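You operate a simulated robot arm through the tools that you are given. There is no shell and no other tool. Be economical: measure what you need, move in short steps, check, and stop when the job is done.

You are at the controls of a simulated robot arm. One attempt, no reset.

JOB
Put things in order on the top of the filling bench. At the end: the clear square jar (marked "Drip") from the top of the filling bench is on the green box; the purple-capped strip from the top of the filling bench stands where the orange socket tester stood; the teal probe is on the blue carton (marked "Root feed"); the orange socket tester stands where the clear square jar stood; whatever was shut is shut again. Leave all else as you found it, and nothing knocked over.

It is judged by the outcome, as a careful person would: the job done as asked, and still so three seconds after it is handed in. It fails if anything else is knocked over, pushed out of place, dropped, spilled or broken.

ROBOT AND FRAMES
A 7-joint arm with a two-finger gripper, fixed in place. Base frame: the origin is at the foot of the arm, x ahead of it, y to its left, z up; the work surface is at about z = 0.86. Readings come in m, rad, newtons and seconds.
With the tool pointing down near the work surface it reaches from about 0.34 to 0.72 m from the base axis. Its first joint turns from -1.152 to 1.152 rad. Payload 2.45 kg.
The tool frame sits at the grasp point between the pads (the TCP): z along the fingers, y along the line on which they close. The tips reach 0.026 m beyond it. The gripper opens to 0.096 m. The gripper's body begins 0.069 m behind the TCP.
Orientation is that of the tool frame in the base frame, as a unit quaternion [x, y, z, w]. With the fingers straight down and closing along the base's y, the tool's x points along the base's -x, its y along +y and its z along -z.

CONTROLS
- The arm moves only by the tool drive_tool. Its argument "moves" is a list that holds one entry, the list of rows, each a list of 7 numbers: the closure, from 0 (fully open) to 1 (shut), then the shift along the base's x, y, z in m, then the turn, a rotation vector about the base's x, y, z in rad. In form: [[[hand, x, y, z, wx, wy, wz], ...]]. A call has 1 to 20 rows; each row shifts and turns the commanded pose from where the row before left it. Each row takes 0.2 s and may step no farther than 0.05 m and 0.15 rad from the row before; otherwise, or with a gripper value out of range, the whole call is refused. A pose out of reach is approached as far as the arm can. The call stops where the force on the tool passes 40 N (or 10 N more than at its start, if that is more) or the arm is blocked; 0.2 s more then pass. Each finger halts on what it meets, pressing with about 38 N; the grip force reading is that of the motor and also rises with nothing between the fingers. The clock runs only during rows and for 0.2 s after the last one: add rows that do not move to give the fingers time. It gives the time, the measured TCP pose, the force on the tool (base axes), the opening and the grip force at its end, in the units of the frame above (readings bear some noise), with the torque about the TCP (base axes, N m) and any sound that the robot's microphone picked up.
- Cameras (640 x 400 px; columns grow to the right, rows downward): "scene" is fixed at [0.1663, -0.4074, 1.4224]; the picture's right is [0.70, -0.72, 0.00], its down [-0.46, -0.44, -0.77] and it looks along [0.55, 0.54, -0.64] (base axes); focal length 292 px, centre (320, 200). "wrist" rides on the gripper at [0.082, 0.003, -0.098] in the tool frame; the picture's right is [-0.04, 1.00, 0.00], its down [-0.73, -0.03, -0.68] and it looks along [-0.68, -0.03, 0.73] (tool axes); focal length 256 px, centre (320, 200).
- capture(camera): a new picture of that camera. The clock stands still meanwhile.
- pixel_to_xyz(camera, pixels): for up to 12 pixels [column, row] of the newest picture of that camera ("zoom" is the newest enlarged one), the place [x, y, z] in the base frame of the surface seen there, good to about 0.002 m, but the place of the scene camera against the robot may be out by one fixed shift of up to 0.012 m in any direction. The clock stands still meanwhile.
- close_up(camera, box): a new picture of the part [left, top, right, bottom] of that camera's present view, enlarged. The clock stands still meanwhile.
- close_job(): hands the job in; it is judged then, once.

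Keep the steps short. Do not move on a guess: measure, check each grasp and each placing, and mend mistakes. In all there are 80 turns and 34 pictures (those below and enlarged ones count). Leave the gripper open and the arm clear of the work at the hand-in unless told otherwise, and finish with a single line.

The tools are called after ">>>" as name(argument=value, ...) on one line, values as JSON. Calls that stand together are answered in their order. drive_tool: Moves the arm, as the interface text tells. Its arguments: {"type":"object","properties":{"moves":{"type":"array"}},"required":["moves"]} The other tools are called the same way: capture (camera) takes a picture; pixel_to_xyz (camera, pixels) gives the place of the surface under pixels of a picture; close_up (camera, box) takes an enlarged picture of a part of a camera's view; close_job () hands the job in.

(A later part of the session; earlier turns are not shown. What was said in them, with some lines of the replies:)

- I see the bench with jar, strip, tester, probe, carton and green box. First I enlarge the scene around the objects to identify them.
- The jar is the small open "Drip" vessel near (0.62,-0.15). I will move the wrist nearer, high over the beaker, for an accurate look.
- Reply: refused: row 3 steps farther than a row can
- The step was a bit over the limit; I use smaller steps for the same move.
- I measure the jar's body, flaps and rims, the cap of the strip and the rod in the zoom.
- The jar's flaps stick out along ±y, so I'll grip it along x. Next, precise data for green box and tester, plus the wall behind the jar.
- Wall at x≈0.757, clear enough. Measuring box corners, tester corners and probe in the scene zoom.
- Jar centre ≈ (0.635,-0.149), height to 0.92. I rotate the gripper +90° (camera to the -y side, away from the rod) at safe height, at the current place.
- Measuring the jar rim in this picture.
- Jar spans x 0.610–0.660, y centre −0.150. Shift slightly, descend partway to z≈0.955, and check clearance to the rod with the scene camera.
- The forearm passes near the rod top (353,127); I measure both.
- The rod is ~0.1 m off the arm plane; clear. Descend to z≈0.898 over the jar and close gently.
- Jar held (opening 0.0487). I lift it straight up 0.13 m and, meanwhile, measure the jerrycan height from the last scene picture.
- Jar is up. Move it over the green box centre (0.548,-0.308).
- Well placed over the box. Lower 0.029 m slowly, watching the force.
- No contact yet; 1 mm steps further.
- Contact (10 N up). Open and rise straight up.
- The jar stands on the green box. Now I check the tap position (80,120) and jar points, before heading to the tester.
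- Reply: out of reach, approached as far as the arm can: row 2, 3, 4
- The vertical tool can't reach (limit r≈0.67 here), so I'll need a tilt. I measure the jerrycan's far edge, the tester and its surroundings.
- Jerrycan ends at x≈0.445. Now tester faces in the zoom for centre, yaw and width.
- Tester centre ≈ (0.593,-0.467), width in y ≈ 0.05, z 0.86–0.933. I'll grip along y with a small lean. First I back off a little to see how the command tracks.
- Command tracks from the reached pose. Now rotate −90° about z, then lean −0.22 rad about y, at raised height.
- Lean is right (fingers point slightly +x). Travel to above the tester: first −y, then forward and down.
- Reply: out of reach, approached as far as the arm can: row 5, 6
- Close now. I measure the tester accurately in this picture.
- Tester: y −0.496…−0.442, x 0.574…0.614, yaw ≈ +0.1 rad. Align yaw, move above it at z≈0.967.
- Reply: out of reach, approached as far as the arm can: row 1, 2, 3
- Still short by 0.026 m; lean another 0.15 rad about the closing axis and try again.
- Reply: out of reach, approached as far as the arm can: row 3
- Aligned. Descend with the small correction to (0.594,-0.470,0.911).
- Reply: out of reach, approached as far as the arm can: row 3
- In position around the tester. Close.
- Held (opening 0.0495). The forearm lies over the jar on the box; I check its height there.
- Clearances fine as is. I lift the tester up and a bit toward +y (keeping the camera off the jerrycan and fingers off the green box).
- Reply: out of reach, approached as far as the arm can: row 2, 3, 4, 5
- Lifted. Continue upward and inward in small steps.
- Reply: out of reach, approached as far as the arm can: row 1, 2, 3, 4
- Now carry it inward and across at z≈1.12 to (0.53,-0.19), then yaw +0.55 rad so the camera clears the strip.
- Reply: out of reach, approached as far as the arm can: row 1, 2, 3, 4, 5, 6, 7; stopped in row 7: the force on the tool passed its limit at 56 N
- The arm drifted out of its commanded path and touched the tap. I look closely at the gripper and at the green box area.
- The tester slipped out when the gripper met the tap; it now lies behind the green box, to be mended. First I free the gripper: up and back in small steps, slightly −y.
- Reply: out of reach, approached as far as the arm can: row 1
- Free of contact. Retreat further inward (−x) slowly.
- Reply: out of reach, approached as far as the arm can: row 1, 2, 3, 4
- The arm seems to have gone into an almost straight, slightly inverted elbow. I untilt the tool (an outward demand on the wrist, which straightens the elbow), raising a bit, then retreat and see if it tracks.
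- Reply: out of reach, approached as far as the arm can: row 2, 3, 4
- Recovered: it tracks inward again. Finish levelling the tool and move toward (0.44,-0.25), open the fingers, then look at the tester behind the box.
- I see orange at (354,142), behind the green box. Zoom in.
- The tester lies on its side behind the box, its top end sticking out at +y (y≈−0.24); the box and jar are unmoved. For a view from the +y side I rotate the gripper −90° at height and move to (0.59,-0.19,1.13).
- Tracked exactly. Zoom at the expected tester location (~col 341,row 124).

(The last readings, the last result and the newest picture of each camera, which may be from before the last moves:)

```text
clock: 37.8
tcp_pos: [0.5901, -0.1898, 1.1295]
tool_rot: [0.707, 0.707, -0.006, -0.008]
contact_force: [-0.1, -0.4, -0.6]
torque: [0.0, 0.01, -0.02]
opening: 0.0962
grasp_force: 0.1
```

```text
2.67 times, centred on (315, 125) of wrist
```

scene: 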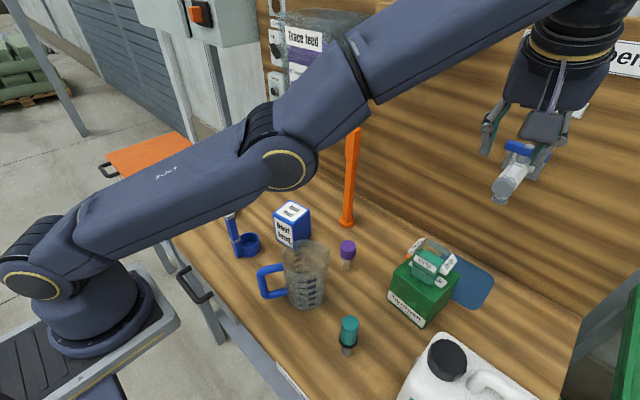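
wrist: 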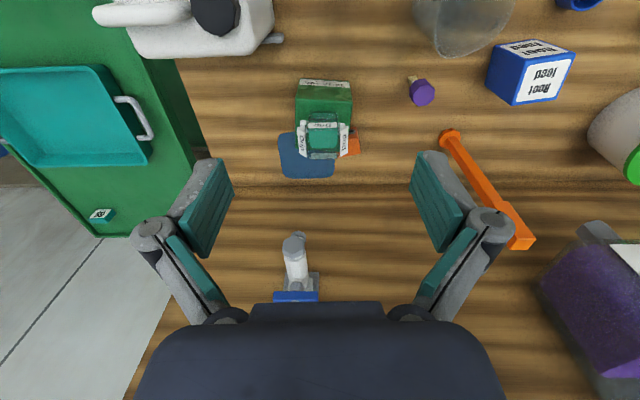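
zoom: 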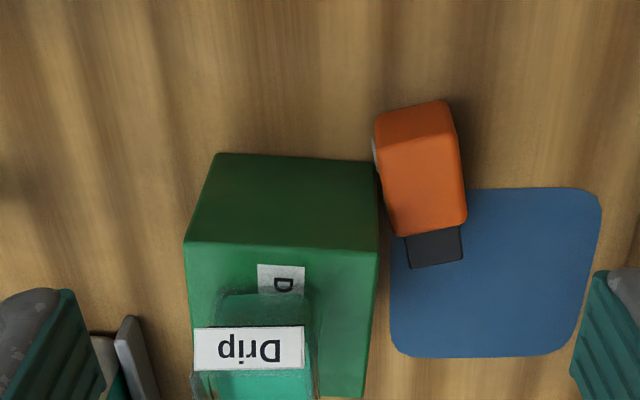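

Clear view: tester on its side, orange end toward +y, black base toward −y. Measure its corners and the box's edge.

>>> pixel_to_xyz(camera="zoom", pixels=[[385, 140], [448, 130], [462, 210], [395, 228], [412, 258], [460, 250], [380, 118], [440, 106], [422, 180], [370, 170], [375, 250], [435, 240]])

>>> pixel_to_xyz(camera="zoom", pixels=[[376, 160], [378, 140], [456, 150], [468, 215], [415, 115], [380, 190], [385, 210], [365, 162], [368, 245], [410, 265], [464, 260], [450, 104]])

```text
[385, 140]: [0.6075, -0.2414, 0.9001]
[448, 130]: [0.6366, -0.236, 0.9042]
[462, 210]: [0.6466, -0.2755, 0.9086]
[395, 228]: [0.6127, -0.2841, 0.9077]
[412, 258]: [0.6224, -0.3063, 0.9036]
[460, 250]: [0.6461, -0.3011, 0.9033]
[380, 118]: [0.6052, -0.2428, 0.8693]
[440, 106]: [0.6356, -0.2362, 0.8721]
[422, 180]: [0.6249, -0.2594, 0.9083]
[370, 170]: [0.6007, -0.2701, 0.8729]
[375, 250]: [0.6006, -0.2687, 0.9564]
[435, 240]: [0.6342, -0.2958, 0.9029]
```

```text
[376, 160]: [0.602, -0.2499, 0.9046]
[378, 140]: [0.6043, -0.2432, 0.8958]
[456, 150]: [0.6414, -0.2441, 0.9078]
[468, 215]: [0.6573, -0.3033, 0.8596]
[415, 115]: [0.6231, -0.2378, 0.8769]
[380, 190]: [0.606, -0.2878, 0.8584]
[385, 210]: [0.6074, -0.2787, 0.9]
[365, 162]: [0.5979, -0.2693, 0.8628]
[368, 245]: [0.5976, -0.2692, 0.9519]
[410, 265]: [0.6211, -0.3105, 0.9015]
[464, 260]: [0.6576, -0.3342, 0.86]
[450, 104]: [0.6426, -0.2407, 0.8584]
```

Good data. Since the tester's place is now free, I'll move the strip first (it also frees room to raise the tester). I rotate the gripper +2.12 rad at height while moving to (0.51,-0.16), then lean 0.5 rad.

>>> drive_tool(moves=[[[0, -0.02, 0, 0, 0, 0, 0.1413], [0, -0.02, 0, 0, 0, 0, 0.1413], [0, -0.02, 0, 0, 0, 0, 0.1413], [0, -0.02, 0, 0, 0, 0, 0.1413], [0, 0, 0.03, 0, 0, 0, 0.1413], [0, 0, 0, 0, 0, 0, 0.1413], [0, 0, 0, 0, 0, 0, 0.1413], [0, 0, 0, 0, 0, 0, 0.1413], [0, 0, 0, 0, 0, 0, 0.1413], [0, 0, 0, 0, 0, 0, 0.1413], [0, 0, 0, 0, 0, 0, 0.1413], [0, 0, 0, 0, 0, 0, 0.1413], [0, 0, 0, 0, 0, 0, 0.1413], [0, 0, 0, 0, 0, 0, 0.1413], [0, 0, 0, 0, 0, 0, 0.1413], [0, 0, 0, 0, 0.0654, -0.1066, 0], [0.43, 0, 0, 0, 0.0654, -0.1066, 0], [0.43, 0, 0, 0, 0.0654, -0.1066, 0], [0.43, 0, 0, 0, 0.0654, -0.1066, 0], [0.43, 0, 0, 0, 0, 0, 0]]])

```text
clock: 42.0
tcp_pos: [0.5081, -0.161, 1.1316]
tool_rot: [-0.26, 0.933, 0.056, 0.241]
contact_force: [0.6, 0.0, -0.2]
torque: [0.0, 0.01, 0.0]
opening: 0.0546
grasp_force: 0.1
```

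Lean and heading correct. Move above the strip at z≈1.0 and take one zoom to centre.

>>> drive_tool(moves=[[[0.43, 0.0017, 0.006, -0.04, 0, 0, 0], [0.43, 0.0017, 0.006, -0.045, 0, 0, 0], [0.43, 0, 0, -0.04, 0, 0, 0], [0.43, 0, 0, 0, 0, 0, 0]]])

>>> close_up(camera="wrist", box=[220, 40, 420, 220])

```text
clock: 43.0
tcp_pos: [0.5123, -0.1506, 1.0067]
tool_rot: [-0.261, 0.933, 0.056, 0.239]
contact_force: [0.5, -0.1, -0.6]
torque: [-0.01, 0.03, -0.02]
opening: 0.0548
grasp_force: 0.0
```

```text
2.22 times, centred on (320, 130) of wrist
```

zoom: 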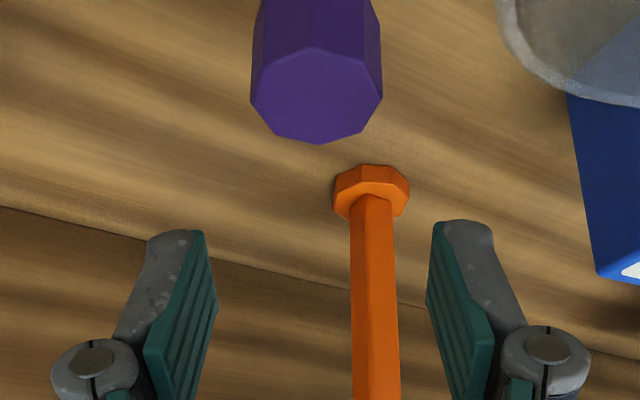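

>>> pixel_to_xyz(camera="zoom", pixels=[[317, 50], [316, 140], [254, 98], [379, 92], [345, 135], [290, 130], [317, 95], [258, 20], [375, 20], [317, 10], [530, 60], [510, 40]])

```text
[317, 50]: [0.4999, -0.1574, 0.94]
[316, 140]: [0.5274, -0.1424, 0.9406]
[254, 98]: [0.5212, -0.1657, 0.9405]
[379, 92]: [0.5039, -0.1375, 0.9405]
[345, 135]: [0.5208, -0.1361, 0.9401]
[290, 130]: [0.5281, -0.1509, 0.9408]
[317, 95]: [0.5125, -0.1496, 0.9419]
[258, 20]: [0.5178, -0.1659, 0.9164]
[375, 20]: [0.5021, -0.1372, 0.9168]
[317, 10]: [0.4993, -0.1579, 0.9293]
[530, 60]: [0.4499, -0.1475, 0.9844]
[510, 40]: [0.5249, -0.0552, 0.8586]
```

Centre matches TCP within 1 mm. Descend to z≈0.925 and close.

>>> drive_tool(moves=[[[0.43, 0.0005, 0, -0.03, 0, 0, 0], [0.43, 0, 0, -0.03, 0, 0, 0], [0.43, 0, 0, -0.0217, 0, 0, 0], [0.43, 0, 0, 0, 0, 0, 0], [0.75, 0, 0, 0, 0, 0, 0], [0.75, 0, 0, 0, 0, 0, 0], [0.75, 0, 0, 0, 0, 0, 0], [0.75, 0, 0, 0, 0, 0, 0]]])

```text
clock: 44.8
tcp_pos: [0.5114, -0.1513, 0.9256]
tool_rot: [-0.261, 0.933, 0.056, 0.24]
contact_force: [1.2, -0.1, -0.1]
torque: [0.0, 0.01, -0.03]
opening: 0.0323
grasp_force: 38.3
```

Strip held (0.0323). Lift straight up to z≈1.10, then turn heading to radial (−1.19 rad) while moving to (0.45,-0.27).

>>> drive_tool(moves=[[[0.75, 0, 0, 0.015, 0, 0, 0], [0.75, 0, 0, 0.04, 0, 0, 0], [0.75, 0, 0, 0.04, 0, 0, 0], [0.75, 0, 0, 0.04, 0, 0, 0], [0.75, 0, 0, 0.04, 0, 0, 0], [0.75, -0.01, -0.01, 0, 0, 0, -0.132], [0.75, -0.01, -0.01, 0, 0, 0, -0.132], [0.75, -0.01, -0.01, 0, 0, 0, -0.132], [0.75, -0.01, -0.01, 0, 0, 0, -0.132], [0.75, -0.01, -0.015, 0, 0, 0, -0.132], [0.75, -0.01, -0.015, 0, 0, 0, -0.132], [0.75, 0, -0.015, 0, 0, 0, -0.132], [0.75, 0, -0.015, 0, 0, 0, -0.132], [0.75, 0, -0.02, 0, 0, 0, -0.132], [0.75, 0, 0, 0, 0, 0, 0]]])

```text
clock: 48.0
tcp_pos: [0.4518, -0.2699, 1.101]
tool_rot: [0.306, 0.92, -0.087, 0.23]
contact_force: [0.4, 0.6, 0.3]
torque: [0.0, -0.04, 0.02]
opening: 0.032
grasp_force: 37.7
```

Orientation right. Proceed along the corridor between green box and jerrycan, then out and down to z≈1.01.

>>> drive_tool(moves=[[[0.75, 0.009, -0.049, 0, 0, 0, 0], [0.75, 0.009, -0.049, 0, 0, 0, 0], [0.75, 0.025, -0.02, 0, 0, 0, 0], [0.75, 0.025, -0.02, 0, 0, 0, 0], [0.75, 0.025, -0.02, -0.035, 0, 0, 0], [0.75, 0, 0, 0, 0, 0, 0]]])

```text
clock: 49.4
tcp_pos: [0.5418, -0.4282, 1.0641]
tool_rot: [0.306, 0.919, -0.088, 0.23]
contact_force: [-0.6, 0.2, -0.3]
torque: [-0.01, -0.03, 0.0]
opening: 0.0323
grasp_force: 38.2
```

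Tracking in reach. Continue to above the tester's old place (0.594,-0.469) at z≈1.0.

>>> drive_tool(moves=[[[0.75, 0.017, -0.014, -0.02, 0, 0, 0], [0.75, 0.017, -0.014, -0.02, 0, 0, 0], [0.75, 0.017, -0.013, -0.02, 0, 0, 0], [0.75, 0, 0, 0, 0, 0, 0]]])

```text
clock: 50.4
tcp_pos: [0.5946, -0.4686, 1.0034]
tool_rot: [0.306, 0.92, -0.087, 0.23]
contact_force: [-0.8, -0.1, -0.2]
torque: [-0.02, -0.04, 0.0]
opening: 0.0323
grasp_force: 37.8
```

On spot. Lower .074 m, then 1 mm steps to contact.

>>> drive_tool(moves=[[[0.75, 0, 0, -0.03, 0, 0, 0], [0.75, 0, 0, -0.03, 0, 0, 0], [0.75, 0, 0, -0.012, 0, 0, 0], [0.75, 0, 0, -0.003, 0, 0, 0], [0.75, 0, 0, -0.001, 0, 0, 0], [0.75, 0, 0, 0, 0, 0, 0]]])

```text
clock: 51.8
tcp_pos: [0.5963, -0.469, 0.9286]
tool_rot: [0.306, 0.919, -0.088, 0.23]
contact_force: [0.5, -0.5, 0.8]
torque: [-0.01, -0.02, 0.0]
opening: 0.0319
grasp_force: 38.2
```

>>> drive_tool(moves=[[[0.75, -0.001, 0, -0.001, 0, 0, 0], [0.75, 0, 0, -0.001, 0, 0, 0], [0.75, 0, 0, 0, 0, 0, 0]]])

```text
clock: 52.6
tcp_pos: [0.5957, -0.4701, 0.9272]
tool_rot: [0.306, 0.919, -0.087, 0.231]
contact_force: [-1.0, 0.1, 0.6]
torque: [-0.04, 0.02, 0.01]
opening: 0.0319
grasp_force: 37.9
```

Not yet touching; two more 0.8 mm steps.

>>> drive_tool(moves=[[[0.75, 0, 0, -0.0008, 0, 0, 0], [0.75, 0, 0, -0.0008, 0, 0, 0], [0.75, 0, 0, 0, 0, 0, 0]]])

```text
clock: 53.4
tcp_pos: [0.5964, -0.4683, 0.9254]
tool_rot: [0.306, 0.92, -0.087, 0.231]
contact_force: [0.7, 2.0, 4.1]
torque: [0.07, 0.01, 0.03]
opening: 0.0321
grasp_force: 37.9
```

Contact (4 N). Open to 0.055 and rise straight up, then back along the corridor.

>>> drive_tool(moves=[[[0.6, 0, 0, 0, 0, 0, 0], [0.43, 0, 0, 0, 0, 0, 0], [0.43, 0, 0, 0, 0, 0, 0], [0.43, 0, 0, 0, 0, 0, 0], [0.43, 0, 0, 0.015, 0, 0, 0], [0.43, 0, 0, 0.03, 0, 0, 0], [0.43, 0, 0, 0.03, 0, 0, 0], [0.43, -0.017, 0.013, 0.025, 0, 0, 0], [0.43, -0.025, 0.02, 0.035, 0, 0, 0], [0.43, -0.025, 0.02, 0.03, 0, 0, 0], [0.43, -0.025, 0.02, 0.01, 0, 0, 0], [0.43, -0.025, 0.02, 0, 0, 0, 0], [0.43, 0, 0, 0, 0, 0, 0]]])

>>> capture(camera="scene")

```text
clock: 56.2
tcp_pos: [0.4795, -0.3751, 1.0996]
tool_rot: [0.306, 0.919, -0.087, 0.232]
contact_force: [0.5, 0.2, 0.4]
torque: [-0.01, 0.0, 0.01]
opening: 0.0547
grasp_force: 0.0
```

```text
4 pictures are left
```

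scene: 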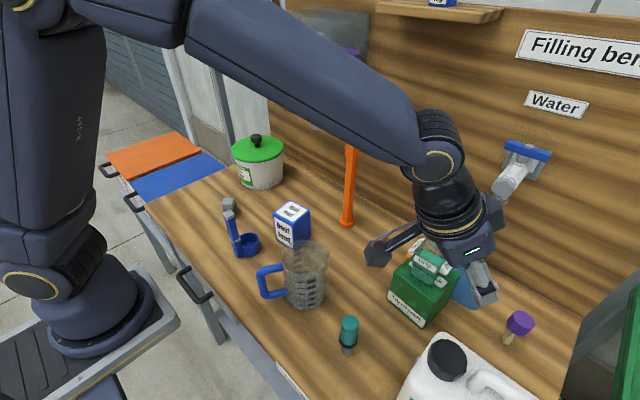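

The strip stands upright on the tester's old place (lean in the picture is only perspective). Next the tester. First I test, empty-handed and high, whether the arm can take the pose needed to upright it: untilt and yaw on to −2.75 rad at (0.52,-0.20,1.17).

>>> drive_tool(moves=[[[0.43, 0, 0.03, 0.02, 0.0775, 0.098, 0], [0.43, 0, 0.035, 0.02, 0.0775, 0.098, 0], [0.43, 0.01, 0.035, 0.02, 0.0775, 0.098, 0], [0.43, 0.01, 0.035, 0.01, 0.0775, 0.098, 0], [0.43, 0.01, 0.02, 0, 0, 0, -0.1405], [0.43, 0.01, 0.02, 0, 0, 0, -0.1405], [0.43, 0, 0, 0, 0, 0, -0.1405], [0.43, 0, 0, 0, 0, 0, -0.1405], [0.43, 0, 0, 0, 0, 0, -0.1405], [0.43, 0, 0, 0, 0, 0, -0.1405], [0.43, 0, 0, 0, 0, 0, -0.1405], [0.43, 0, 0, 0, 0, 0, -0.1405], [0.43, 0, 0, 0, 0, 0, -0.1405], [0.43, 0, 0, 0, 0, 0, -0.1405], [0.43, 0, 0, 0, 0, 0, -0.1405], [0.43, 0, 0, 0, 0, 0, -0.1405], [0.43, 0, 0, 0, 0, 0, -0.1405], [0.43, 0, 0, 0, 0, 0, -0.1405], [0.43, 0, 0, 0, 0, 0, -0.1405], [0.43, 0, 0, 0, 0, 0, 0]]])

```text
clock: 60.4
tcp_pos: [0.5195, -0.2011, 1.1714]
tool_rot: [0.981, 0.195, 0.0, -0.004]
contact_force: [-0.9, 0.0, -0.1]
torque: [-0.03, 0.04, -0.02]
opening: 0.0548
grasp_force: 0.0
```

Reachable. Now test leaning fingers forward 1.16 rad at (0.60,-0.15).

>>> drive_tool(moves=[[[0.43, 0.02, 0.01, 0, 0.0555, -0.134, 0], [0.43, 0.02, 0.01, 0, 0.0555, -0.134, 0], [0.43, 0.02, 0.01, 0, 0.0555, -0.134, 0], [0.43, 0.02, 0.01, 0, 0.0555, -0.134, 0], [0.43, 0, 0.01, -0.02, 0.0555, -0.134, 0], [0.43, 0, 0, -0.02, 0.0555, -0.134, 0], [0.43, 0, 0, -0.02, 0.0555, -0.134, 0], [0.43, 0, 0, -0.02, 0.0555, -0.134, 0], [0.43, 0, 0, 0, 0, 0, 0]]])

```text
clock: 62.4
tcp_pos: [0.5991, -0.1519, 1.0888]
tool_rot: [0.819, 0.165, 0.538, -0.109]
contact_force: [-0.4, -0.3, 0.1]
torque: [0.0, 0.02, -0.01]
opening: 0.0546
grasp_force: 0.0
```

Works. Test lowering to z≈0.93 and leaning on to 1.37 rad (no object), watching reach and forces.

>>> drive_tool(moves=[[[0.43, 0, 0, -0.04, 0.0402, -0.097, 0], [0.43, 0, 0, -0.04, 0.0402, -0.097, 0], [0.43, 0, 0, -0.04, 0, 0, 0], [0.43, 0, 0, -0.03, 0, 0, 0], [0.43, 0, 0, 0, 0, 0, 0]]])

```text
clock: 63.6
tcp_pos: [0.5986, -0.151, 0.9391]
tool_rot: [0.758, 0.154, 0.621, -0.126]
contact_force: [0.1, 0.3, 0.4]
torque: [0.0, 0.0, 0.0]
opening: 0.0547
grasp_force: 0.1
```

The pose is reachable with no contact. Back up, unlean to −0.1, and yaw to −1.326 so the gripper straddles the tester's end.

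>>> drive_tool(moves=[[[0.48, 0, 0, 0.04, -0.0559, 0.1349, 0], [0.48, 0, 0, 0.04, -0.0559, 0.1349, 0], [0.48, 0, 0, 0.04, -0.0559, 0.1349, 0], [0.48, 0, 0, 0.04, -0.0559, 0.1349, 0], [0.48, -0.01, -0.01, 0.04, -0.0559, 0.1349, 0], [0.48, -0.01, -0.01, 0, -0.0559, 0.1349, 0], [0.48, -0.01, -0.01, 0, -0.0559, 0.1349, 0], [0.48, -0.01, -0.01, 0, -0.0559, 0.1349, 0], [0.48, 0, 0, 0, -0.0559, 0.1349, 0], [0.48, 0, 0, 0, -0.0559, 0.1349, 0], [0.48, 0, 0, 0, 0, 0, 0.1424], [0.48, 0, 0, 0, 0, 0, 0.1424], [0.48, 0, 0, 0, 0, 0, 0.1424], [0.48, 0, 0, 0, 0, 0, 0.1424], [0.48, 0, 0, 0, 0, 0, 0.1424], [0.48, 0, 0, 0, 0, 0, 0.1424], [0.48, 0, 0, 0, 0, 0, 0.1424], [0.48, 0, 0, 0, 0, 0, 0.1424], [0.48, 0, 0, 0, 0, 0, 0.1424], [0.48, 0, 0, 0, 0, 0, 0.1424]]])

```text
clock: 67.8
tcp_pos: [0.558, -0.1907, 1.141]
tool_rot: [0.613, 0.789, -0.029, 0.033]
contact_force: [-0.1, -0.2, 0.4]
torque: [0.02, 0.01, -0.02]
opening: 0.05
grasp_force: 0.0
```

Orientation right. Move above the tester's end at z≈0.99 and take a zoom to check alignment with the box corner.

>>> drive_tool(moves=[[[0.48, 0.021, -0.017, -0.02, 0, 0, 0], [0.48, 0.021, -0.017, -0.03, 0, 0, 0], [0.48, 0.0212, -0.0174, -0.035, 0, 0, 0], [0.48, 0, 0, -0.045, 0, 0, 0], [0.48, 0, 0, -0.02, 0, 0, 0], [0.48, 0, 0, 0, 0, 0, 0]]])

>>> close_up(camera="wrist", box=[220, 40, 420, 220])

```text
clock: 69.2
tcp_pos: [0.6218, -0.2425, 0.9887]
tool_rot: [0.614, 0.788, -0.031, 0.033]
contact_force: [-0.3, -0.7, -0.6]
torque: [0.02, 0.03, 0.03]
opening: 0.0501
grasp_force: 0.0
```

```text
2.22 times, centred on (320, 130) of wrist
```

zoom: 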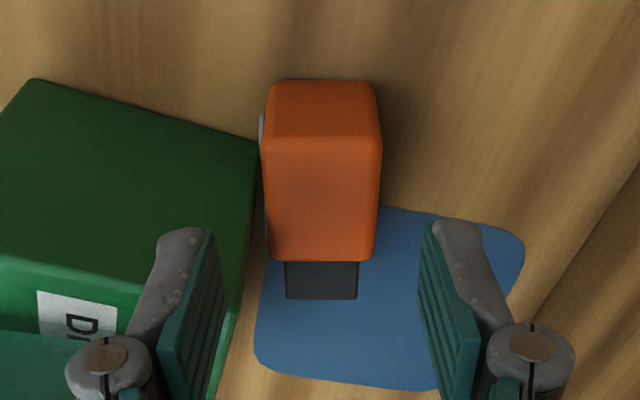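

Aligned in yaw. Measure exact positions: tester end and sides, box corner.

>>> pixel_to_xyz(camera="zoom", pixels=[[268, 150], [378, 150], [320, 85], [320, 130], [265, 200], [376, 200], [258, 145], [255, 170], [262, 125], [320, 105], [320, 255], [240, 138]])

```text
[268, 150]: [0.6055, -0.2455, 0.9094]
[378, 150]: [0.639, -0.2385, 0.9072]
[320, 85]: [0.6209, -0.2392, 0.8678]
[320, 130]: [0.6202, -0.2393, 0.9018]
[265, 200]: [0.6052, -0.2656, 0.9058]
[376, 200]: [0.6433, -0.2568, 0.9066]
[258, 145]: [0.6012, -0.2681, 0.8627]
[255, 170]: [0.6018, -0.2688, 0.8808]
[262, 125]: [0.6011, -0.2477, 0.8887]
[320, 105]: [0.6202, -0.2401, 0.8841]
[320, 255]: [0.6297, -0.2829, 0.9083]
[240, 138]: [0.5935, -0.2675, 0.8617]
```

Margins about 3–5 mm from the box, centred on the tester. Descend to z≈0.892 and close.

>>> drive_tool(moves=[[[0.48, -0.0008, 0.0003, -0.03, 0, 0, 0], [0.48, 0, 0, -0.03, 0, 0, 0], [0.48, 0, 0, -0.025, 0, 0, 0], [0.48, 0, 0, -0.012, 0, 0, 0], [0.48, 0, 0, 0, 0, 0, 0], [0.75, 0, 0, 0, 0, 0, 0], [0.75, 0, 0, 0, 0, 0, 0], [0.75, 0, 0, 0, 0, 0, 0]]])

```text
clock: 71.0
tcp_pos: [0.6195, -0.2427, 0.8941]
tool_rot: [0.614, 0.788, -0.03, 0.033]
contact_force: [-0.3, -0.5, -0.1]
torque: [0.01, -0.02, 0.04]
opening: 0.0394
grasp_force: 37.8
```

Held (0.0394). Lift slightly, slide away from the box along +u, then raise.

>>> drive_tool(moves=[[[0.75, 0, 0, 0.004, 0, 0, 0], [0.75, -0.002, 0.01, 0.004, 0, 0, 0], [0.75, -0.004, 0.018, 0.002, 0, 0, 0], [0.75, -0.004, 0.018, 0.01, 0, 0, 0], [0.75, -0.004, 0.015, 0.03, 0, 0, 0], [0.75, -0.01, 0.005, 0.04, 0, 0, 0], [0.75, -0.01, 0, 0.04, 0, 0, 0], [0.75, -0.01, 0, 0.03, 0, 0, 0], [0.75, 0, 0, 0, 0, 0, 0]]])

```text
clock: 73.0
tcp_pos: [0.5768, -0.1779, 1.054]
tool_rot: [0.614, 0.788, -0.029, 0.033]
contact_force: [0.7, 0.2, -0.5]
torque: [0.02, 0.02, -0.03]
opening: 0.039
grasp_force: 37.8
```

Held firmly. Yaw −1.424 at z≈1.12, then start leaning (raising the tester's top).

>>> drive_tool(moves=[[[0.75, 0, 0, 0.02, 0, 0, -0.1424], [0.75, 0, 0, 0.02, 0, 0, -0.1424], [0.75, 0, 0, 0.02, 0, 0, -0.1424], [0.75, 0, 0, 0, 0, 0, -0.1424], [0.75, 0, 0, 0, 0, 0, -0.1424], [0.75, 0, 0, 0, 0, 0, -0.1424], [0.75, 0, 0, 0, 0, 0, -0.1424], [0.75, 0, 0, 0, 0, 0, -0.1424], [0.75, 0, 0, 0, 0, 0, -0.1424], [0.75, 0, 0, 0, 0, 0, -0.1424], [0.75, 0, 0, 0, 0.0555, -0.134, 0], [0.75, 0, 0, 0, 0.0555, -0.134, 0], [0.75, 0, 0, 0, 0.0555, -0.134, 0], [0.75, 0, 0, 0, 0.0555, -0.134, 0], [0.75, 0, 0, 0, 0.0555, -0.134, 0], [0.75, 0, 0, 0, 0.0555, -0.134, 0], [0.75, 0, 0, 0, 0.0555, -0.134, 0], [0.75, 0, 0, 0, 0.0555, -0.134, 0], [0.75, 0, 0, 0, 0, 0, 0]]])

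```text
clock: 77.0
tcp_pos: [0.5773, -0.1761, 1.1132]
tool_rot: [0.842, 0.17, 0.501, -0.102]
contact_force: [-0.5, 0.4, -1.3]
torque: [-0.01, -0.03, -0.01]
opening: 0.0392
grasp_force: 37.7
```

Lean is 1.07 rad. Go on to 1.43 rad and move to the proven spot (0.60,-0.151), descending to z≈0.955.

>>> drive_tool(moves=[[[0.75, 0.008, 0.008, 0, 0.046, -0.111, 0], [0.75, 0.008, 0.008, 0, 0.046, -0.111, 0], [0.75, 0.0067, 0.009, 0, 0.046, -0.111, 0], [0.75, 0, 0, -0.04, 0, 0, 0], [0.75, 0, 0, -0.04, 0, 0, 0], [0.75, 0, 0, -0.04, 0, 0, 0], [0.75, 0, 0, -0.035, 0, 0, 0], [0.75, 0, 0, 0, 0, 0, 0]]])

>>> close_up(camera="scene", box=[300, 130, 480, 300])

```text
clock: 78.8
tcp_pos: [0.6, -0.1527, 0.9551]
tool_rot: [0.739, 0.15, 0.643, -0.131]
contact_force: [0.5, 0.2, -2.2]
torque: [-0.03, 0.02, -0.01]
opening: 0.0395
grasp_force: 37.4
```

```text
2.35 times, centred on (390, 215) of scene
```

zoom: 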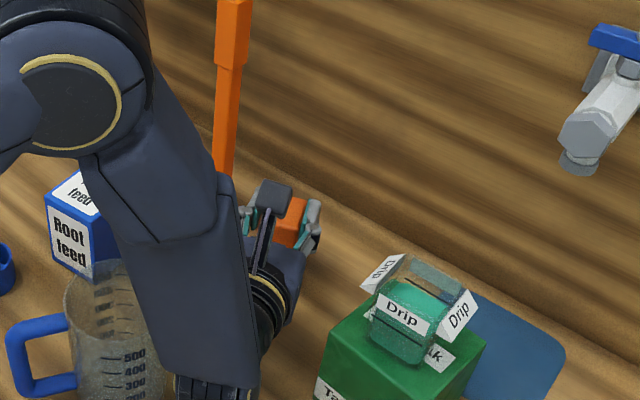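

Tester is held nearly upright. Lower in small steps to contact.

>>> drive_tool(moves=[[[0.75, 0, 0, -0.015, 0, 0, 0], [0.75, 0, 0, -0.005, 0, 0, 0], [0.75, 0, 0, -0.002, 0, 0, 0], [0.75, 0, 0, -0.0015, 0, 0, 0], [0.75, 0, 0, 0, 0, 0, 0]]])

```text
clock: 80.0
tcp_pos: [0.6004, -0.1519, 0.9339]
tool_rot: [0.739, 0.149, 0.644, -0.13]
contact_force: [0.0, 0.7, -1.2]
torque: [-0.04, 0.0, 0.0]
opening: 0.0392
grasp_force: 37.4
```

>>> drive_tool(moves=[[[0.75, 0, 0, -0.0012, 0, 0, 0], [0.75, 0, 0, -0.0012, 0, 0, 0], [0.75, 0, 0, -0.0012, 0, 0, 0], [0.75, 0, 0, 0, 0, 0, 0]]])

```text
clock: 81.0
tcp_pos: [0.6001, -0.1492, 0.9333]
tool_rot: [0.739, 0.149, 0.644, -0.13]
contact_force: [-1.6, 0.4, 6.3]
torque: [0.07, -0.05, 0.04]
opening: 0.0395
grasp_force: 37.5
```

Base touches (6 N). Open and rise straight up (fingers straddle the sides, so vertical withdrawal is clear).

>>> drive_tool(moves=[[[0.6, 0, 0, 0, 0, 0, 0], [0.5, 0, 0, 0, 0, 0, 0], [0.4, 0, 0, 0, 0, 0, 0], [0.35, 0, 0, 0, 0, 0, 0], [0.35, 0, 0, 0, 0, 0, 0], [0.35, 0, 0, 0.015, 0, 0, 0], [0.35, 0, 0, 0.03, 0, 0, 0], [0.35, 0, 0, 0.04, 0, 0, 0], [0.35, 0, 0, 0.04, 0, 0, 0], [0.35, 0, 0, 0.04, 0, 0, 0], [0.35, 0, 0, 0, 0, 0, 0]]])

```text
clock: 83.4
tcp_pos: [0.6009, -0.1525, 1.0978]
tool_rot: [0.739, 0.149, 0.644, -0.131]
contact_force: [-0.1, -0.3, 0.6]
torque: [0.01, 0.0, -0.01]
opening: 0.0625
grasp_force: 0.0
```

Tester released. Unlean to vertical at the same place (z≈1.14), then one wrist picture should show tester, probe and carton together.

>>> drive_tool(moves=[[[0.35, 0, 0, 0.02, -0.0548, 0.1322, 0], [0.2, 0, 0, 0.02, -0.0548, 0.1322, 0], [0.2, 0, 0, 0, -0.0548, 0.1322, 0], [0.2, 0, 0, 0, -0.0548, 0.1322, 0], [0.2, 0, 0, 0, -0.0548, 0.1322, 0], [0.2, 0, 0, 0, -0.0548, 0.1322, 0], [0.2, 0, 0, 0, -0.0548, 0.1322, 0], [0.2, 0, 0, 0, -0.0548, 0.1322, 0], [0.2, 0, 0, 0, -0.0548, 0.1322, 0], [0.2, 0, 0, 0, -0.0548, 0.1322, 0], [0.2, 0, 0, 0, 0, 0, 0]]])

>>> capture(camera="wrist")

```text
clock: 85.8
tcp_pos: [0.6, -0.1519, 1.1355]
tool_rot: [0.981, 0.195, 0.0, -0.003]
contact_force: [0.1, -0.5, -0.2]
torque: [-0.03, 0.0, 0.0]
opening: 0.0769
grasp_force: 0.2
```

```text
1 pictures are left
```

wrist: 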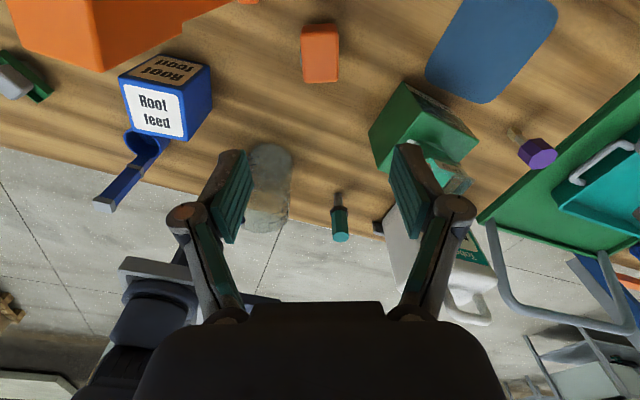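

All visible: tester at (320,53), probe at (340,220), carton at (170,95), strip at (535,150). Measure them.

>>> pixel_to_xyz(camera="wrist", pixels=[[305, 30], [337, 28], [304, 55], [338, 52], [308, 80], [336, 80], [320, 45], [320, 65], [320, 28], [320, 78], [303, 70], [340, 70]])

>>> pixel_to_xyz(camera="wrist", pixels=[[340, 236], [332, 230], [348, 230], [340, 220], [333, 212], [347, 212], [338, 196], [333, 222], [347, 222], [340, 205], [340, 240], [340, 232]])

>>> pixel_to_xyz(camera="wrist", pixels=[[122, 75], [160, 53], [208, 67], [180, 86], [165, 70], [150, 112], [205, 90], [124, 95], [180, 130], [535, 150], [515, 132], [268, 165]])

```text
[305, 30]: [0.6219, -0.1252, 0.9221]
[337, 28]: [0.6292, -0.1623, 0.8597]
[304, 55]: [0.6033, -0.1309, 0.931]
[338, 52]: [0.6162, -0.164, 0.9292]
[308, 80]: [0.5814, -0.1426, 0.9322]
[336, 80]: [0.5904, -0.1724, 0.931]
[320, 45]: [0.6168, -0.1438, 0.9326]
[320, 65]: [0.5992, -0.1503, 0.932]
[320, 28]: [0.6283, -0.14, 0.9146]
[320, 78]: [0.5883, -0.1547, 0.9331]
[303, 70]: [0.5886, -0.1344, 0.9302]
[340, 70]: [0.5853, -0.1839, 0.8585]
```

```text
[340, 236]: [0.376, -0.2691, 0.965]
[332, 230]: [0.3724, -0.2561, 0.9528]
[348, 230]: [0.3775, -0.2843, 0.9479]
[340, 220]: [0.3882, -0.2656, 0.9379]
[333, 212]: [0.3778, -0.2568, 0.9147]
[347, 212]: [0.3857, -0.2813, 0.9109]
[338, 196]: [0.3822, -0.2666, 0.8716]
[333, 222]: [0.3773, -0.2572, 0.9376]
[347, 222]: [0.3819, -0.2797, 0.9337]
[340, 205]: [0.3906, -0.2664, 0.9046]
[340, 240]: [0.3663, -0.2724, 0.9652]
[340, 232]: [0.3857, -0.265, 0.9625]
```

```text
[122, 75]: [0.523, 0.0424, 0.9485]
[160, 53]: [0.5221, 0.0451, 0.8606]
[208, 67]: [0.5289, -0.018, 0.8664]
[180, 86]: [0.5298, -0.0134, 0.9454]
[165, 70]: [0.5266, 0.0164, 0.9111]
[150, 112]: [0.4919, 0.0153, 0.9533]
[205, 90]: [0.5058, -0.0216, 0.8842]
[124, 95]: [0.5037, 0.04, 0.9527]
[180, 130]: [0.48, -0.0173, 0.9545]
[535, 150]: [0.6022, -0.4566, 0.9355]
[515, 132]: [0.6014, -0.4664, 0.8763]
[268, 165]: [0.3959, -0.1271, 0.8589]
```

Tester stands upright at (0.607,-0.149), top z 0.932 all over. Probe at (0.377,-0.268), carton top centre (0.496,0.012,0.954). Now descend over the tester and grip it.

>>> drive_tool(moves=[[[0.25, 0.0074, 0.0027, -0.03, 0, 0, 0], [0.25, 0, 0, -0.045, 0, 0, 0], [0.25, 0, 0, -0.045, 0, 0, 0], [0.25, 0, 0, -0.045, 0, 0, 0], [0.25, 0, 0, -0.04, 0, 0, 0], [0.25, 0, 0, -0.027, 0, 0, 0], [0.25, 0, 0, 0, 0, 0, 0], [0.75, 0, 0, 0, 0, 0, 0], [0.75, 0, 0, 0, 0, 0, 0], [0.75, 0, 0, 0, 0, 0, 0], [0.75, 0, 0, 0, 0, 0, 0]]])

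```text
clock: 88.2
tcp_pos: [0.6073, -0.1488, 0.9045]
tool_rot: [0.981, 0.196, 0.0, -0.003]
contact_force: [0.9, -0.1, -0.3]
torque: [-0.01, -0.02, 0.01]
opening: 0.0387
grasp_force: 37.1
```

Gripped. Lift 12 mm, shift to (0.634,-0.150), lower back.

>>> drive_tool(moves=[[[0.75, 0, 0, 0.012, 0, 0, 0], [0.75, 0.0133, -0.0005, 0, 0, 0, 0], [0.75, 0.0133, -0.0005, 0, 0, 0, 0], [0.75, 0, 0, 0, 0, 0, 0], [0.75, 0, 0, -0.009, 0, 0, 0], [0.75, 0, 0, -0.002, 0, 0, 0], [0.75, 0, 0, 0, 0, 0, 0]]])

```text
clock: 89.8
tcp_pos: [0.6353, -0.1499, 0.9062]
tool_rot: [0.981, 0.196, 0.001, -0.003]
contact_force: [-0.8, -0.2, -1.2]
torque: [0.0, -0.03, -0.03]
opening: 0.0389
grasp_force: 37.7
```

>>> drive_tool(moves=[[[0.75, -0.0007, 0, -0.001, 0, 0, 0], [0.75, 0, 0, -0.001, 0, 0, 0], [0.75, 0, 0, 0, 0, 0, 0]]])

```text
clock: 90.6
tcp_pos: [0.6335, -0.1491, 0.904]
tool_rot: [0.981, 0.196, 0.001, -0.003]
contact_force: [-2.2, 3.2, 13.6]
torque: [0.1, 0.28, -0.04]
opening: 0.0386
grasp_force: 37.9
```

On the bench (13 N). Release and rise.

>>> drive_tool(moves=[[[0.6, 0, 0, 0.0008, 0, 0, 0], [0.4, 0, 0, 0, 0, 0, 0], [0.3, 0, 0, 0, 0, 0, 0], [0.3, 0, 0, 0, 0, 0, 0], [0.3, 0, 0, 0.015, 0, 0, 0], [0.3, 0, 0, 0.035, 0, 0, 0], [0.3, 0, 0, 0.045, 0, 0, 0], [0.3, 0, 0, 0.045, 0, 0, 0], [0.3, 0, 0, 0.045, 0, 0, 0], [0.3, 0, 0, 0.045, 0, 0, 0], [0.3, 0, 0, 0, 0, 0, 0]]])

```text
clock: 93.0
tcp_pos: [0.6306, -0.1531, 1.1327]
tool_rot: [0.981, 0.196, 0.0, -0.002]
contact_force: [-0.2, 0.1, -1.3]
torque: [0.02, -0.02, 0.03]
opening: 0.0673
grasp_force: 0.1
```

Next, the probe: travel at z≈1.13 to above (0.377,-0.268), then down to z≈1.01.

>>> drive_tool(moves=[[[0.3, -0.0423, -0.0192, 0, 0, 0, 0], [0.3, -0.0423, -0.0192, 0, 0, 0, 0], [0.3, -0.0423, -0.0192, 0, 0, 0, 0], [0.3, -0.0423, -0.0192, 0, 0, 0, 0], [0.3, -0.0423, -0.0192, 0, 0, 0, 0], [0.3, -0.0423, -0.0192, 0, 0, 0, 0], [0.3, 0, 0, -0.04, 0, 0, 0], [0.3, 0, 0, -0.04, 0, 0, 0], [0.3, 0, 0, -0.04, 0, 0, 0], [0.3, 0, 0, 0, 0, 0, 0]]])

```text
clock: 95.2
tcp_pos: [0.3788, -0.2631, 1.0127]
tool_rot: [0.981, 0.196, 0.001, -0.003]
contact_force: [0.1, 0.1, 0.5]
torque: [0.0, -0.01, 0.0]
opening: 0.0672
grasp_force: 0.0
```

I correct to the probe's centre (0.377,-0.271) and descend to z≈0.942, then close.

>>> drive_tool(moves=[[[0.3, -0.0022, -0.0068, -0.02, 0, 0, 0], [0.3, 0, 0, -0.03, 0, 0, 0], [0.3, 0, 0, -0.02, 0, 0, 0], [0.3, 0, 0, 0, 0, 0, 0], [0.7, 0, 0, 0, 0, 0, 0], [0.8, 0, 0, 0, 0, 0, 0], [0.8, 0, 0, 0, 0, 0, 0], [0.8, 0, 0, 0, 0, 0, 0], [0.8, 0, 0, 0, 0, 0, 0]]])

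```text
clock: 97.2
tcp_pos: [0.3763, -0.272, 0.9451]
tool_rot: [0.981, 0.196, 0.001, -0.003]
contact_force: [0.3, 0.7, 0.2]
torque: [0.02, 0.03, 0.01]
opening: 0.0272
grasp_force: 38.1
```

Probe held (0.0272). Lift to z≈1.13 and carry above the carton centre (0.496,0.012).

>>> drive_tool(moves=[[[0.8, 0, 0, 0.015, 0, 0, 0], [0.8, 0, 0, 0.04, 0, 0, 0], [0.8, 0, 0, 0.045, 0, 0, 0], [0.8, 0, 0, 0.045, 0, 0, 0], [0.8, 0, 0, 0.04, 0, 0, 0], [0.8, 0.0171, 0.0404, 0, 0, 0, 0], [0.8, 0.0171, 0.0404, 0, 0, 0, 0], [0.8, 0.0171, 0.0404, 0, 0, 0, 0], [0.8, 0.0171, 0.0404, 0, 0, 0, 0], [0.8, 0.0171, 0.0404, 0, 0, 0, 0], [0.8, 0.0171, 0.0404, 0, 0, 0, 0], [0.8, 0.0171, 0.0404, 0, 0, 0, 0], [0.8, 0, 0, 0, 0, 0, 0]]])

```text
clock: 100.0
tcp_pos: [0.4986, 0.0124, 1.1279]
tool_rot: [0.981, 0.194, 0.001, -0.003]
contact_force: [-0.2, 0.7, -0.9]
torque: [0.02, -0.03, -0.02]
opening: 0.0268
grasp_force: 38.0
```

Above the carton. Lower to just above (expected contact TCP z≈1.039).

>>> drive_tool(moves=[[[0.8, -0.002, 0, -0.03, 0, 0, 0], [0.8, 0, 0, -0.03, 0, 0, 0], [0.8, 0, 0, -0.018, 0, 0, 0], [0.8, 0, 0, -0.005, 0, 0, 0], [0.8, 0, 0, -0.002, 0, 0, 0], [0.8, 0, 0, 0, 0, 0, 0]]])

```text
clock: 101.4
tcp_pos: [0.4948, 0.0125, 1.044]
tool_rot: [0.981, 0.196, 0.001, -0.003]
contact_force: [-0.2, -0.3, 0.1]
torque: [-0.04, 0.0, 0.0]
opening: 0.0269
grasp_force: 37.5
5 turns are left
```

Five turns left. Lower 1 mm at a time by 4.5 mm.

>>> drive_tool(moves=[[[0.8, 0, 0, -0.0015, 0, 0, 0], [0.8, 0, 0, -0.001, 0, 0, 0], [0.8, 0, 0, -0.001, 0, 0, 0], [0.8, 0, 0, -0.001, 0, 0, 0], [0.8, 0, 0, 0, 0, 0, 0]]])

```text
clock: 102.6
tcp_pos: [0.4946, 0.0113, 1.0395]
tool_rot: [0.981, 0.196, 0.001, -0.003]
contact_force: [-4.1, 0.4, 15.0]
torque: [-0.06, 0.27, -0.02]
opening: 0.027
grasp_force: 37.7
4 turns are left
```

Contact (15 N) at the expected height. Open fully, rise straight up clear, then a last picture.

>>> drive_tool(moves=[[[0.7, 0, 0, 0.001, 0, 0, 0], [0.55, 0, 0, 0, 0, 0, 0], [0.4, 0, 0, 0, 0, 0, 0], [0.4, 0, 0, 0, 0, 0, 0], [0.4, 0, 0, 0.015, 0, 0, 0], [0.4, 0, 0, 0.03, 0, 0, 0], [0.4, 0, 0, 0.04, 0, 0, 0], [0.2, 0, 0, 0.04, 0, 0, 0], [0, 0, 0, 0.04, 0, 0, 0], [0, -0.03, 0, 0.02, 0, 0, 0], [0, -0.03, 0, 0, 0, 0, 0], [0, -0.03, 0, 0, 0, 0, 0], [0, -0.03, 0, 0, 0, 0, 0], [0, 0, 0, 0, 0, 0, 0]]])

>>> capture(camera="scene")

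```text
clock: 105.6
tcp_pos: [0.3776, 0.0112, 1.2249]
tool_rot: [0.981, 0.195, 0.0, -0.003]
contact_force: [-0.2, 0.0, -0.5]
torque: [0.03, 0.03, 0.03]
opening: 0.0961
grasp_force: 0.1
```

```text
0 pictures are left
3 turns are left
```

scene: 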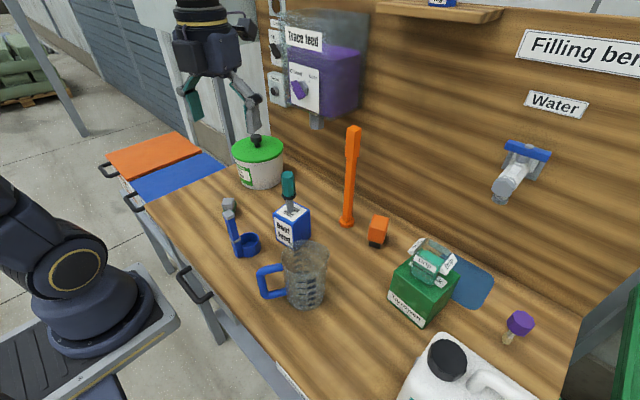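

The last picture shows everything in place: probe upright on the blue carton, tester upright where the jar stood, jar on the green box, strip upright where the tester stood. The tap, rod and other things look unmoved. The gripper is open and clear, so I hand in.

>>> close_job()

```text
The job is handed in.
```

All four items are in their asked places and upright, but on the way the gripper hit the tap, and the orange tester fell behind the green box and had to be picked up and stood up again; it now faces a different way, nothing shut was opened, and nothing else looks moved in the last picture.
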